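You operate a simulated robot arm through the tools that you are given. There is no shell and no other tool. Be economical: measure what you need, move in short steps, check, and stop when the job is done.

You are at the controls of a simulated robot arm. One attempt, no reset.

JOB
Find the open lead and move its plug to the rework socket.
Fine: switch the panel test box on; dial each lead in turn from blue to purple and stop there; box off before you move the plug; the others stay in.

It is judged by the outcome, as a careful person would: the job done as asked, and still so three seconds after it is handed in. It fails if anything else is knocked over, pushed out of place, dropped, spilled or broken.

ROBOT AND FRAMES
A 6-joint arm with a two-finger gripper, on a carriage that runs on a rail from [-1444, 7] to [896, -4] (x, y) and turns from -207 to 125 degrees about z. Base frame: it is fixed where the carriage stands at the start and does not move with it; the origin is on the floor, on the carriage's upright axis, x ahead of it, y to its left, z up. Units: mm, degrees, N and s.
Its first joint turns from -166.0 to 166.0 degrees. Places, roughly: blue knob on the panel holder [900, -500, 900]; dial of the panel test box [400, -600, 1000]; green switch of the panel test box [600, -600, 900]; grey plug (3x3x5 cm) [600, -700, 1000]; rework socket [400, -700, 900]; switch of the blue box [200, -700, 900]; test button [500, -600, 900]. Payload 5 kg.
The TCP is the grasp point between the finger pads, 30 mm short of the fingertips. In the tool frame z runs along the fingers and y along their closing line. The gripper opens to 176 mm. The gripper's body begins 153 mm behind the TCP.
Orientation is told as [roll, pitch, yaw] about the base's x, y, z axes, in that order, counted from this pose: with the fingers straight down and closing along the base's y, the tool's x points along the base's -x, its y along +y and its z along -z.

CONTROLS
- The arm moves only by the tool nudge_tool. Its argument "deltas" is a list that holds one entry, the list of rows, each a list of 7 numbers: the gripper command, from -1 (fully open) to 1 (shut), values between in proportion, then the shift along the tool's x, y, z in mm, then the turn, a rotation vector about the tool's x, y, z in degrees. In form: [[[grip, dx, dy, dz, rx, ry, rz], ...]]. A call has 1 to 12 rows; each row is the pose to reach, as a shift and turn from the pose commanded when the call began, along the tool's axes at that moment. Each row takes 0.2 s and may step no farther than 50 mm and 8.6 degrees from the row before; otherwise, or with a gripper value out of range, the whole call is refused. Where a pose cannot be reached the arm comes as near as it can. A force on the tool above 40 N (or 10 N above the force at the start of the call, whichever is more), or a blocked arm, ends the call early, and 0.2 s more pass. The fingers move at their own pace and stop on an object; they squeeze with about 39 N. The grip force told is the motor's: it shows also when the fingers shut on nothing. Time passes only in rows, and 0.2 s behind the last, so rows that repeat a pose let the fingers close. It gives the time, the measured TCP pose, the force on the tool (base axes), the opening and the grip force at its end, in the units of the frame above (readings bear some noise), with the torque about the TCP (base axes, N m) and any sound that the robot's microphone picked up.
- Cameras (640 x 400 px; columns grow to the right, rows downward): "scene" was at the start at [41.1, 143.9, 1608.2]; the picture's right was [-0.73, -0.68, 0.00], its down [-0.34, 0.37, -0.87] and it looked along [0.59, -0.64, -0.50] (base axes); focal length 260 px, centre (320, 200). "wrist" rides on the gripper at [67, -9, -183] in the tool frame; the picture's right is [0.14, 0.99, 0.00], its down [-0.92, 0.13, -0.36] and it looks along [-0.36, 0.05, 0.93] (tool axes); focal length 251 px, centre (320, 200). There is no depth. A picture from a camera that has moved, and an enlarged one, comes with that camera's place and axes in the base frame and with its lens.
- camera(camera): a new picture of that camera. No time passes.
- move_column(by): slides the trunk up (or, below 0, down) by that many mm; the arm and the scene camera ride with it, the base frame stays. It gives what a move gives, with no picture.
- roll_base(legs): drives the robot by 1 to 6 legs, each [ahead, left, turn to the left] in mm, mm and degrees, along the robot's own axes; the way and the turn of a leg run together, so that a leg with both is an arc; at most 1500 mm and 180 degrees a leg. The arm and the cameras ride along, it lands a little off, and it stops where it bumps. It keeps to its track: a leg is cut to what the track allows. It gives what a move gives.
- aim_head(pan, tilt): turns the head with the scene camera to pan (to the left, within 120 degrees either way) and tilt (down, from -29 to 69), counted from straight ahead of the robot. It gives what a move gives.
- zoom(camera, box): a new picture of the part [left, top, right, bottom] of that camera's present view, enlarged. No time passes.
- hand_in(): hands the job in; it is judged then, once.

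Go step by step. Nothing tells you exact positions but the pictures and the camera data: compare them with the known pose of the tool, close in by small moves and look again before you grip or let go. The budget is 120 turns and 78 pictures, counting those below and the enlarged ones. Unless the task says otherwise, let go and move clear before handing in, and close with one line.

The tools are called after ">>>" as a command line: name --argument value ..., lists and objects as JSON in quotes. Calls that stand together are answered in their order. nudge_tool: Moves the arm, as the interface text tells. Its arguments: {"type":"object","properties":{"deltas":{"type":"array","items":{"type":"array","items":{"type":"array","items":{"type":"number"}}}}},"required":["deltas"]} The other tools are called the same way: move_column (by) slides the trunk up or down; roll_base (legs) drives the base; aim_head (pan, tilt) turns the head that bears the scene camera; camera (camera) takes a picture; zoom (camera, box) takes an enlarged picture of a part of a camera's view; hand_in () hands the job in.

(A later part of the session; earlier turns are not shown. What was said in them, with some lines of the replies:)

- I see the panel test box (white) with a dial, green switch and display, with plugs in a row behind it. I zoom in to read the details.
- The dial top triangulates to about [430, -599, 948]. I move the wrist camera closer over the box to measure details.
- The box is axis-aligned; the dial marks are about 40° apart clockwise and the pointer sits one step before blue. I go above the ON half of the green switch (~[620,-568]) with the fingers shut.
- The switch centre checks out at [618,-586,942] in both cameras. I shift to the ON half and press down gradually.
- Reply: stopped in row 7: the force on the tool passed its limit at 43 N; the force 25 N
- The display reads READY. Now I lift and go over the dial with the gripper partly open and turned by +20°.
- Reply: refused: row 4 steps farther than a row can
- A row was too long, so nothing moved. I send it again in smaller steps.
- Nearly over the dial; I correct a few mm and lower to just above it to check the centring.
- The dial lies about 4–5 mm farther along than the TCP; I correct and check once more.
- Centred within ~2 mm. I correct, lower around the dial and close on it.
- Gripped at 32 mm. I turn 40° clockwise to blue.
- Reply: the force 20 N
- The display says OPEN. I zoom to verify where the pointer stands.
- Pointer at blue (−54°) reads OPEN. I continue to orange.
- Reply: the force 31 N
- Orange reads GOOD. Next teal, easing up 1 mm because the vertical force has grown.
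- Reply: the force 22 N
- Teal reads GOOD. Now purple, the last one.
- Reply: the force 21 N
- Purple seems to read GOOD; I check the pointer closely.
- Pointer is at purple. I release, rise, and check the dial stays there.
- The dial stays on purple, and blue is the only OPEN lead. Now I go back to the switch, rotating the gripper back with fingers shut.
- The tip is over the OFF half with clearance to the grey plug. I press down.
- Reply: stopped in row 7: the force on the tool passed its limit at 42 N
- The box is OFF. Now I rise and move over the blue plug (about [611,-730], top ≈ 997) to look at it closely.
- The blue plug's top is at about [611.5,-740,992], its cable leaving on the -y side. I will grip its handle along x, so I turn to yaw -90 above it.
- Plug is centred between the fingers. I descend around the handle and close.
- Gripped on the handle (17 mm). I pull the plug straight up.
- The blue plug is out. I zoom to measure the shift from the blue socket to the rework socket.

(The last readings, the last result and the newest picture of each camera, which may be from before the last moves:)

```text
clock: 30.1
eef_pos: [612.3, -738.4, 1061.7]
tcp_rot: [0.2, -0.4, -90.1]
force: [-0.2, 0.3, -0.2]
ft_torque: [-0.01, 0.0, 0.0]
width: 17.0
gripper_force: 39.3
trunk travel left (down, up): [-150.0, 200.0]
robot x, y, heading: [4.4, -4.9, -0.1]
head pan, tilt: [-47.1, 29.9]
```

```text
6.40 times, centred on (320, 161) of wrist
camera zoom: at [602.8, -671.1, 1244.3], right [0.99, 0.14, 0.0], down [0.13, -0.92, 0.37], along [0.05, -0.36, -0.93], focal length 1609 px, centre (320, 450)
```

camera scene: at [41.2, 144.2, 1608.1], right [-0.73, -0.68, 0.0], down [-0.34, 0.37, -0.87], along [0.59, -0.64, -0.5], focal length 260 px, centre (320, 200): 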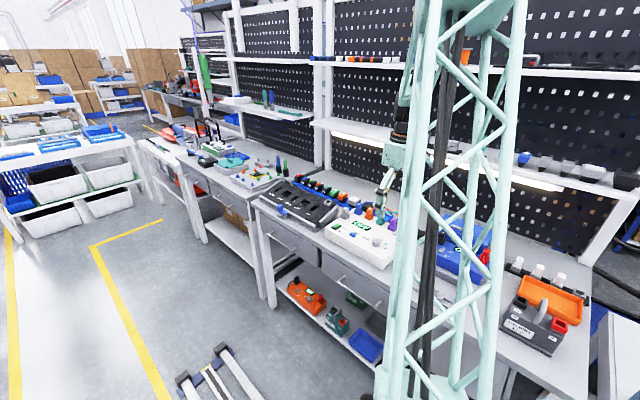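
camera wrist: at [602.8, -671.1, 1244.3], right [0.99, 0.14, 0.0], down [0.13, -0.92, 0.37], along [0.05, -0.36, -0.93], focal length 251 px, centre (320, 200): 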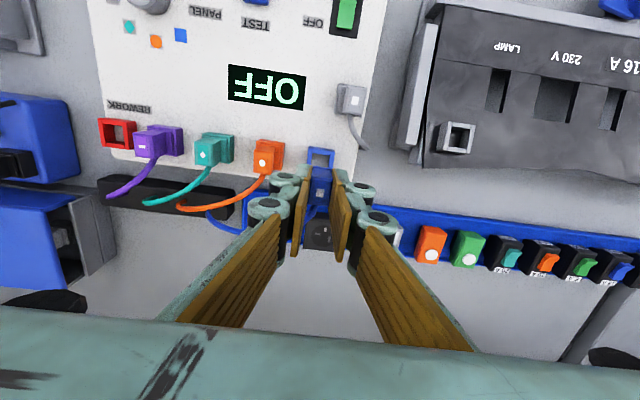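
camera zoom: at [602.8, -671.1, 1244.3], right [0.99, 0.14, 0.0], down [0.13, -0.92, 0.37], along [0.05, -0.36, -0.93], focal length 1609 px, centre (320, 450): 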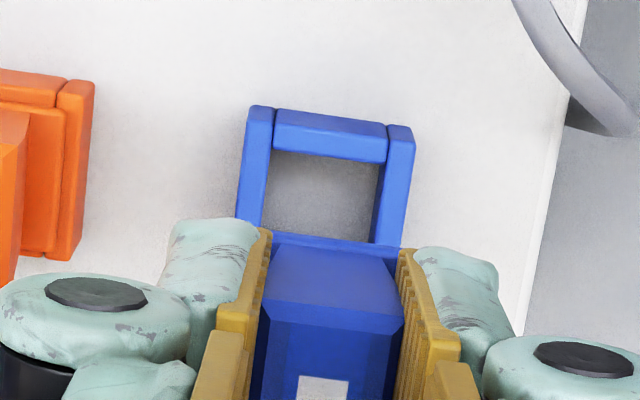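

The rework socket is about 233 mm in -x from the blue one. I lift a bit more and carry the plug over there.

>>> nudge_tool --deltas '[[[1, 0, 0, -20, 0, 0, 0], [1, 0, 0, -35, 0, 0, 0], [1, 0, -30, -35, 0, 0, 0], [1, 0, -65, -35, 0, 0, 0], [1, 0, -105, -35, 0, 0, 0], [1, 0, -145, -35, 0, 0, 0], [1, 0, -185, -35, 0, 0, 0], [1, 0, -215, -35, 0, 0, 0], [1, 0, -233, -35, 0, 0, 0], [1, 0, -233, -35, 0, 0, 0]]]'

>>> camera --camera "wrist"

>>> camera --camera "scene"

```text
clock: 32.3
eef_pos: [379.7, -737.5, 1096.7]
tcp_rot: [0.3, -0.3, -90.0]
force: [0.1, 1.2, -0.4]
ft_torque: [-0.01, -0.02, 0.03]
width: 16.9
gripper_force: 39.3
trunk travel left (down, up): [-150.0, 200.0]
robot x, y, heading: [2.3, -1.6, 0.2]
head pan, tilt: [-47.1, 29.9]
```

```text
37 pictures are left
camera wrist: at [369.1, -669.9, 1277.4], right [0.99, 0.14, 0.0], down [0.13, -0.92, 0.37], along [0.05, -0.36, -0.93], focal length 251 px, centre (320, 200)
```

wrist: 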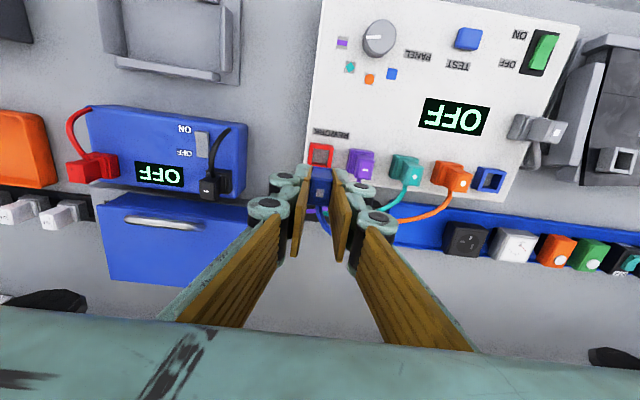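

```text
36 pictures are left
camera scene: at [40.9, 143.9, 1608.2], right [-0.73, -0.68, 0.0], down [-0.34, 0.37, -0.87], along [0.59, -0.64, -0.5], focal length 260 px, centre (320, 200)
```

scene: 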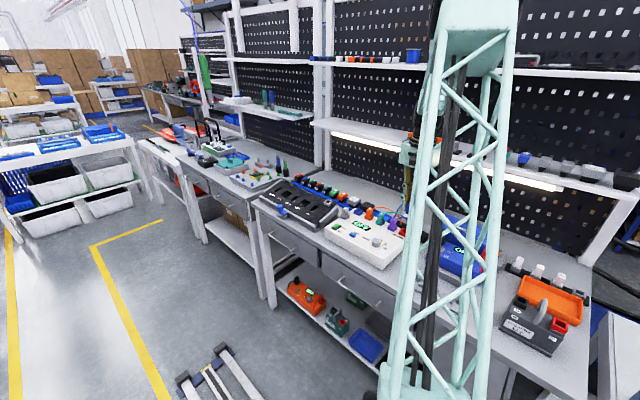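

I lower to the same height as at the blue socket (just above its lift-out pose) and compare the same zoom window directly.

>>> nudge_tool --deltas '[[[1, 0, 0, 15, 0, 0, 0], [1, 0, 0, 35, 0, 0, 0], [1, 0, 0, 35, 0, 0, 0]]]'

>>> zoom --camera "wrist" --box '[270, 130, 370, 192]'

```text
clock: 33.1
eef_pos: [381.4, -740.4, 1059.6]
tcp_rot: [0.2, -0.4, -90.1]
force: [0.5, 0.0, -0.3]
ft_torque: [0.06, 0.03, -0.01]
width: 16.7
gripper_force: 39.2
trunk travel left (down, up): [-150.0, 200.0]
robot x, y, heading: [1.1, -1.0, 0.1]
head pan, tilt: [-47.1, 29.9]
```

```text
6.40 times, centred on (320, 161) of wrist
camera zoom: at [371.0, -672.0, 1242.0], right [0.99, 0.14, 0.0], down [0.13, -0.92, 0.37], along [0.05, -0.36, -0.93], focal length 1609 px, centre (320, 450)
```

zoom: 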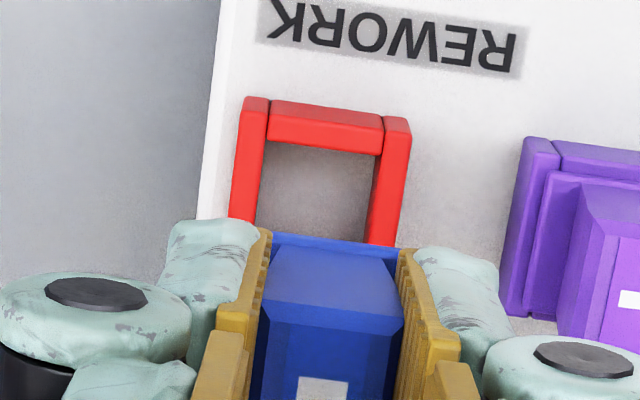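

Red sits about 1 mm in +y and 1 mm in -x relative to the reference. I correct and lower partway, then look again.

>>> nudge_tool --deltas '[[[1, 1.1, -0.9, 0, 0, 0, 0], [1, 1.1, -0.9, 15, 0, 0, 0], [1, 1.1, -0.9, 30, 0, 0, 0], [1, 1.1, -0.9, 36, 0, 0, 0], [1, 1.1, -0.9, 36, 0, 0, 0]]]'

>>> zoom --camera "wrist" --box '[270, 130, 370, 192]'

```text
clock: 34.3
eef_pos: [379.1, -738.5, 1024.8]
tcp_rot: [0.3, -0.4, -90.2]
force: [0.4, 0.4, -0.5]
ft_torque: [-0.01, 0.01, 0.02]
width: 16.9
gripper_force: 39.4
trunk travel left (down, up): [-150.0, 200.0]
robot x, y, heading: [1.0, -1.0, 0.0]
head pan, tilt: [-47.1, 29.9]
```

```text
6.40 times, centred on (320, 161) of wrist
camera zoom: at [369.8, -670.6, 1206.7], right [0.99, 0.14, 0.0], down [0.13, -0.92, 0.37], along [0.05, -0.36, -0.93], focal length 1609 px, centre (320, 450)
```

zoom: 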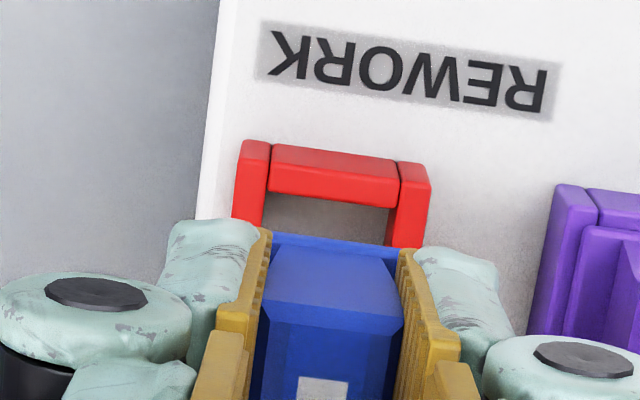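

Alignment looks good. I insert the rest of the way in small steps.

>>> nudge_tool --deltas '[[[1, 0, 0, 6, 0, 0, 0], [1, 0, 0, 11, 0, 0, 0], [1, 0, 0, 15, 0, 0, 0], [1, 0, 0, 19, 0, 0, 0], [1, 0, 0, 22, 0, 0, 0], [1, 0, 0, 25, 0, 0, 0], [1, 0, 0, 27, 0, 0, 0], [1, 0, 0, 29, 0, 0, 0], [1, 0, 0, 29, 0, 0, 0]]]'

>>> camera --camera "wrist"

```text
clock: 36.3
eef_pos: [380.4, -736.5, 997.4]
tcp_rot: [0.3, -0.4, -90.1]
force: [5.1, 2.9, 13.3]
ft_torque: [0.14, -0.11, -0.07]
width: 16.9
gripper_force: 39.0
trunk travel left (down, up): [-150.0, 200.0]
robot x, y, heading: [4.4, 1.8, 0.1]
head pan, tilt: [-47.1, 29.9]
```

```text
33 pictures are left
camera wrist: at [369.9, -669.3, 1179.3], right [0.99, 0.14, 0.0], down [0.13, -0.92, 0.37], along [0.05, -0.36, -0.93], focal length 251 px, centre (320, 200)
```

wrist: 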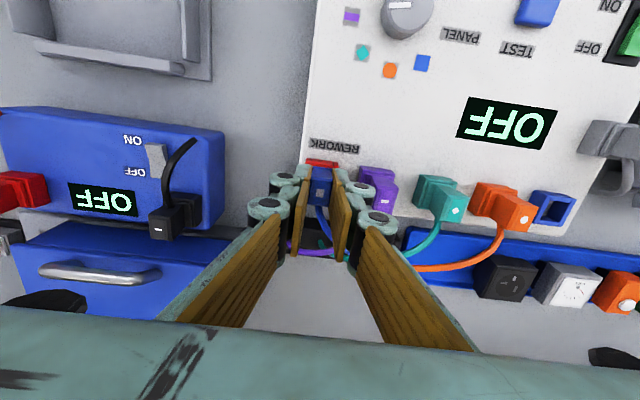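

It reached the same height as when seated in the blue socket. One more small push to make sure it's seated, then I release slightly and rise.

>>> nudge_tool --deltas '[[[1, 0, 0, 1, 0, 0, 0], [1, 0, 0, 2, 0, 0, 0], [1, 0, 0, 2, 0, 0, 0]]]'

>>> zoom --camera "wrist" --box '[270, 130, 420, 230]'

```text
clock: 37.1
eef_pos: [379.5, -735.9, 998.0]
tcp_rot: [0.5, -0.4, -90.0]
force: [-3.1, 10.2, 16.8]
ft_torque: [0.36, 0.22, -0.03]
width: 16.9
gripper_force: 39.6
trunk travel left (down, up): [-150.0, 200.0]
robot x, y, heading: [0.8, 5.4, -0.1]
head pan, tilt: [-47.1, 29.9]
stopped in row 3: the force on the tool passed its limit at 41 N (the readings are from after the stop); the commanded pose is now the measured one
```

```text
4.00 times, centred on (345, 180) of wrist
camera zoom: at [369.7, -668.9, 1179.1], right [0.99, 0.14, 0.01], down [0.13, -0.92, 0.37], along [0.06, -0.37, -0.93], focal length 1006 px, centre (220, 280)
```

zoom: 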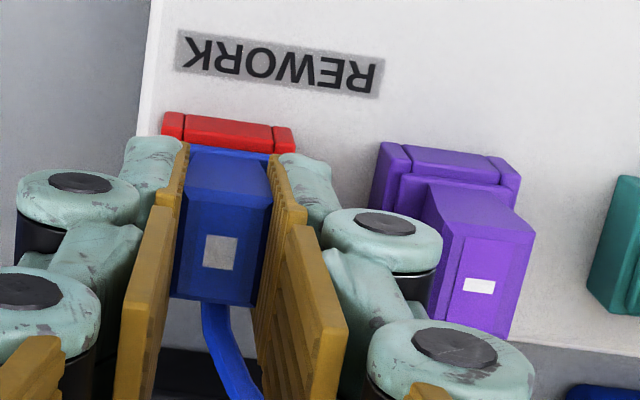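

It bottoms out firmly at the seated height. I open the fingers and rise.

>>> nudge_tool --deltas '[[[0.5, 0, 0, 0, 0, 0, 0], [0.5, 0, 0, 0, 0, 0, 0], [0.5, 0, 0, 0, 0, 0, 0], [0.5, 0, 0, -20, 0, 0, 0], [0.5, 0, 0, -50, 0, 0, 0], [0.5, 0, 0, -90, 0, 0, 0], [0.5, 15, 0, -130, 0, 0, 0], [0.5, 15, 0, -130, 0, 0, 0]]]'

>>> camera --camera "wrist"

>>> zoom --camera "wrist" --box '[270, 130, 430, 230]'

```text
clock: 38.9
eef_pos: [378.7, -721.1, 1125.0]
tcp_rot: [0.3, -0.4, -90.1]
force: [0.3, 1.0, 1.4]
ft_torque: [-0.22, -0.04, 0.01]
width: 43.9
gripper_force: 0.1
trunk travel left (down, up): [-150.0, 200.0]
robot x, y, heading: [0.1, 0.4, 0.2]
head pan, tilt: [-47.1, 29.9]
```

```text
31 pictures are left
camera wrist: at [369.2, -652.7, 1306.3], right [0.99, 0.14, 0.01], down [0.13, -0.92, 0.37], along [0.06, -0.37, -0.93], focal length 251 px, centre (320, 200)
```

wrist: 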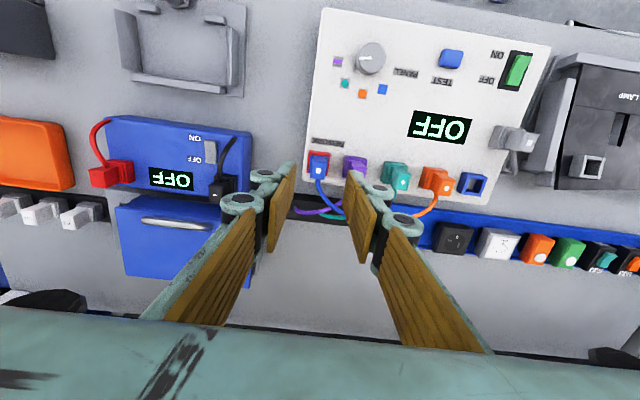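

```text
4.00 times, centred on (350, 180) of wrist
camera zoom: at [369.2, -652.7, 1306.3], right [0.99, 0.14, 0.01], down [0.13, -0.92, 0.37], along [0.06, -0.37, -0.93], focal length 1006 px, centre (200, 280)
```

zoom: 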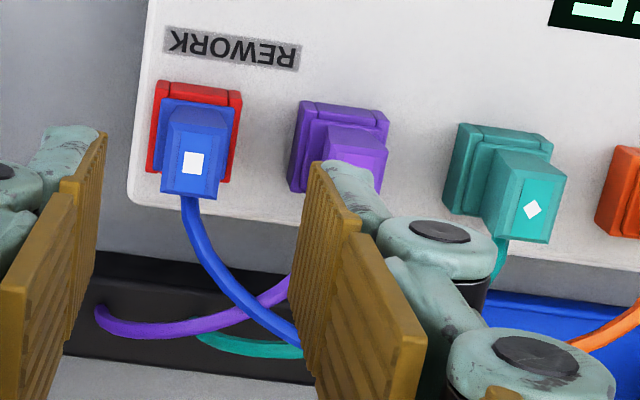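

The blue plug sits upright in the rework socket. Last check of the dial, switch and other plugs.

>>> zoom --camera "wrist" --box '[310, 0, 560, 210]'

```text
1.90 times, centred on (435, 105) of wrist
camera zoom: at [369.2, -652.7, 1306.3], right [0.99, 0.14, 0.01], down [0.13, -0.92, 0.37], along [0.06, -0.37, -0.93], focal length 479 px, centre (101, 381)
```

zoom: 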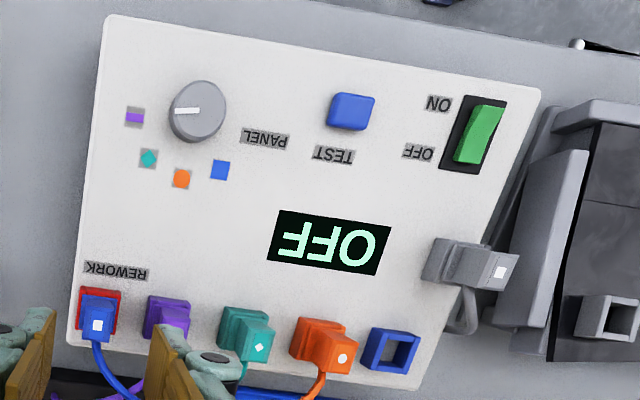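

The dial is on purple, the box is off, the other plugs are in, and the blue plug is seated in the rework socket with the arm clear. I hand in.

>>> hand_in

```text
The job is handed in.
```

The open lead was blue: it read OPEN, and orange, teal and purple read GOOD. Its plug is now in the rework socket, the box is off with the dial on purple, and the other plugs are still in.
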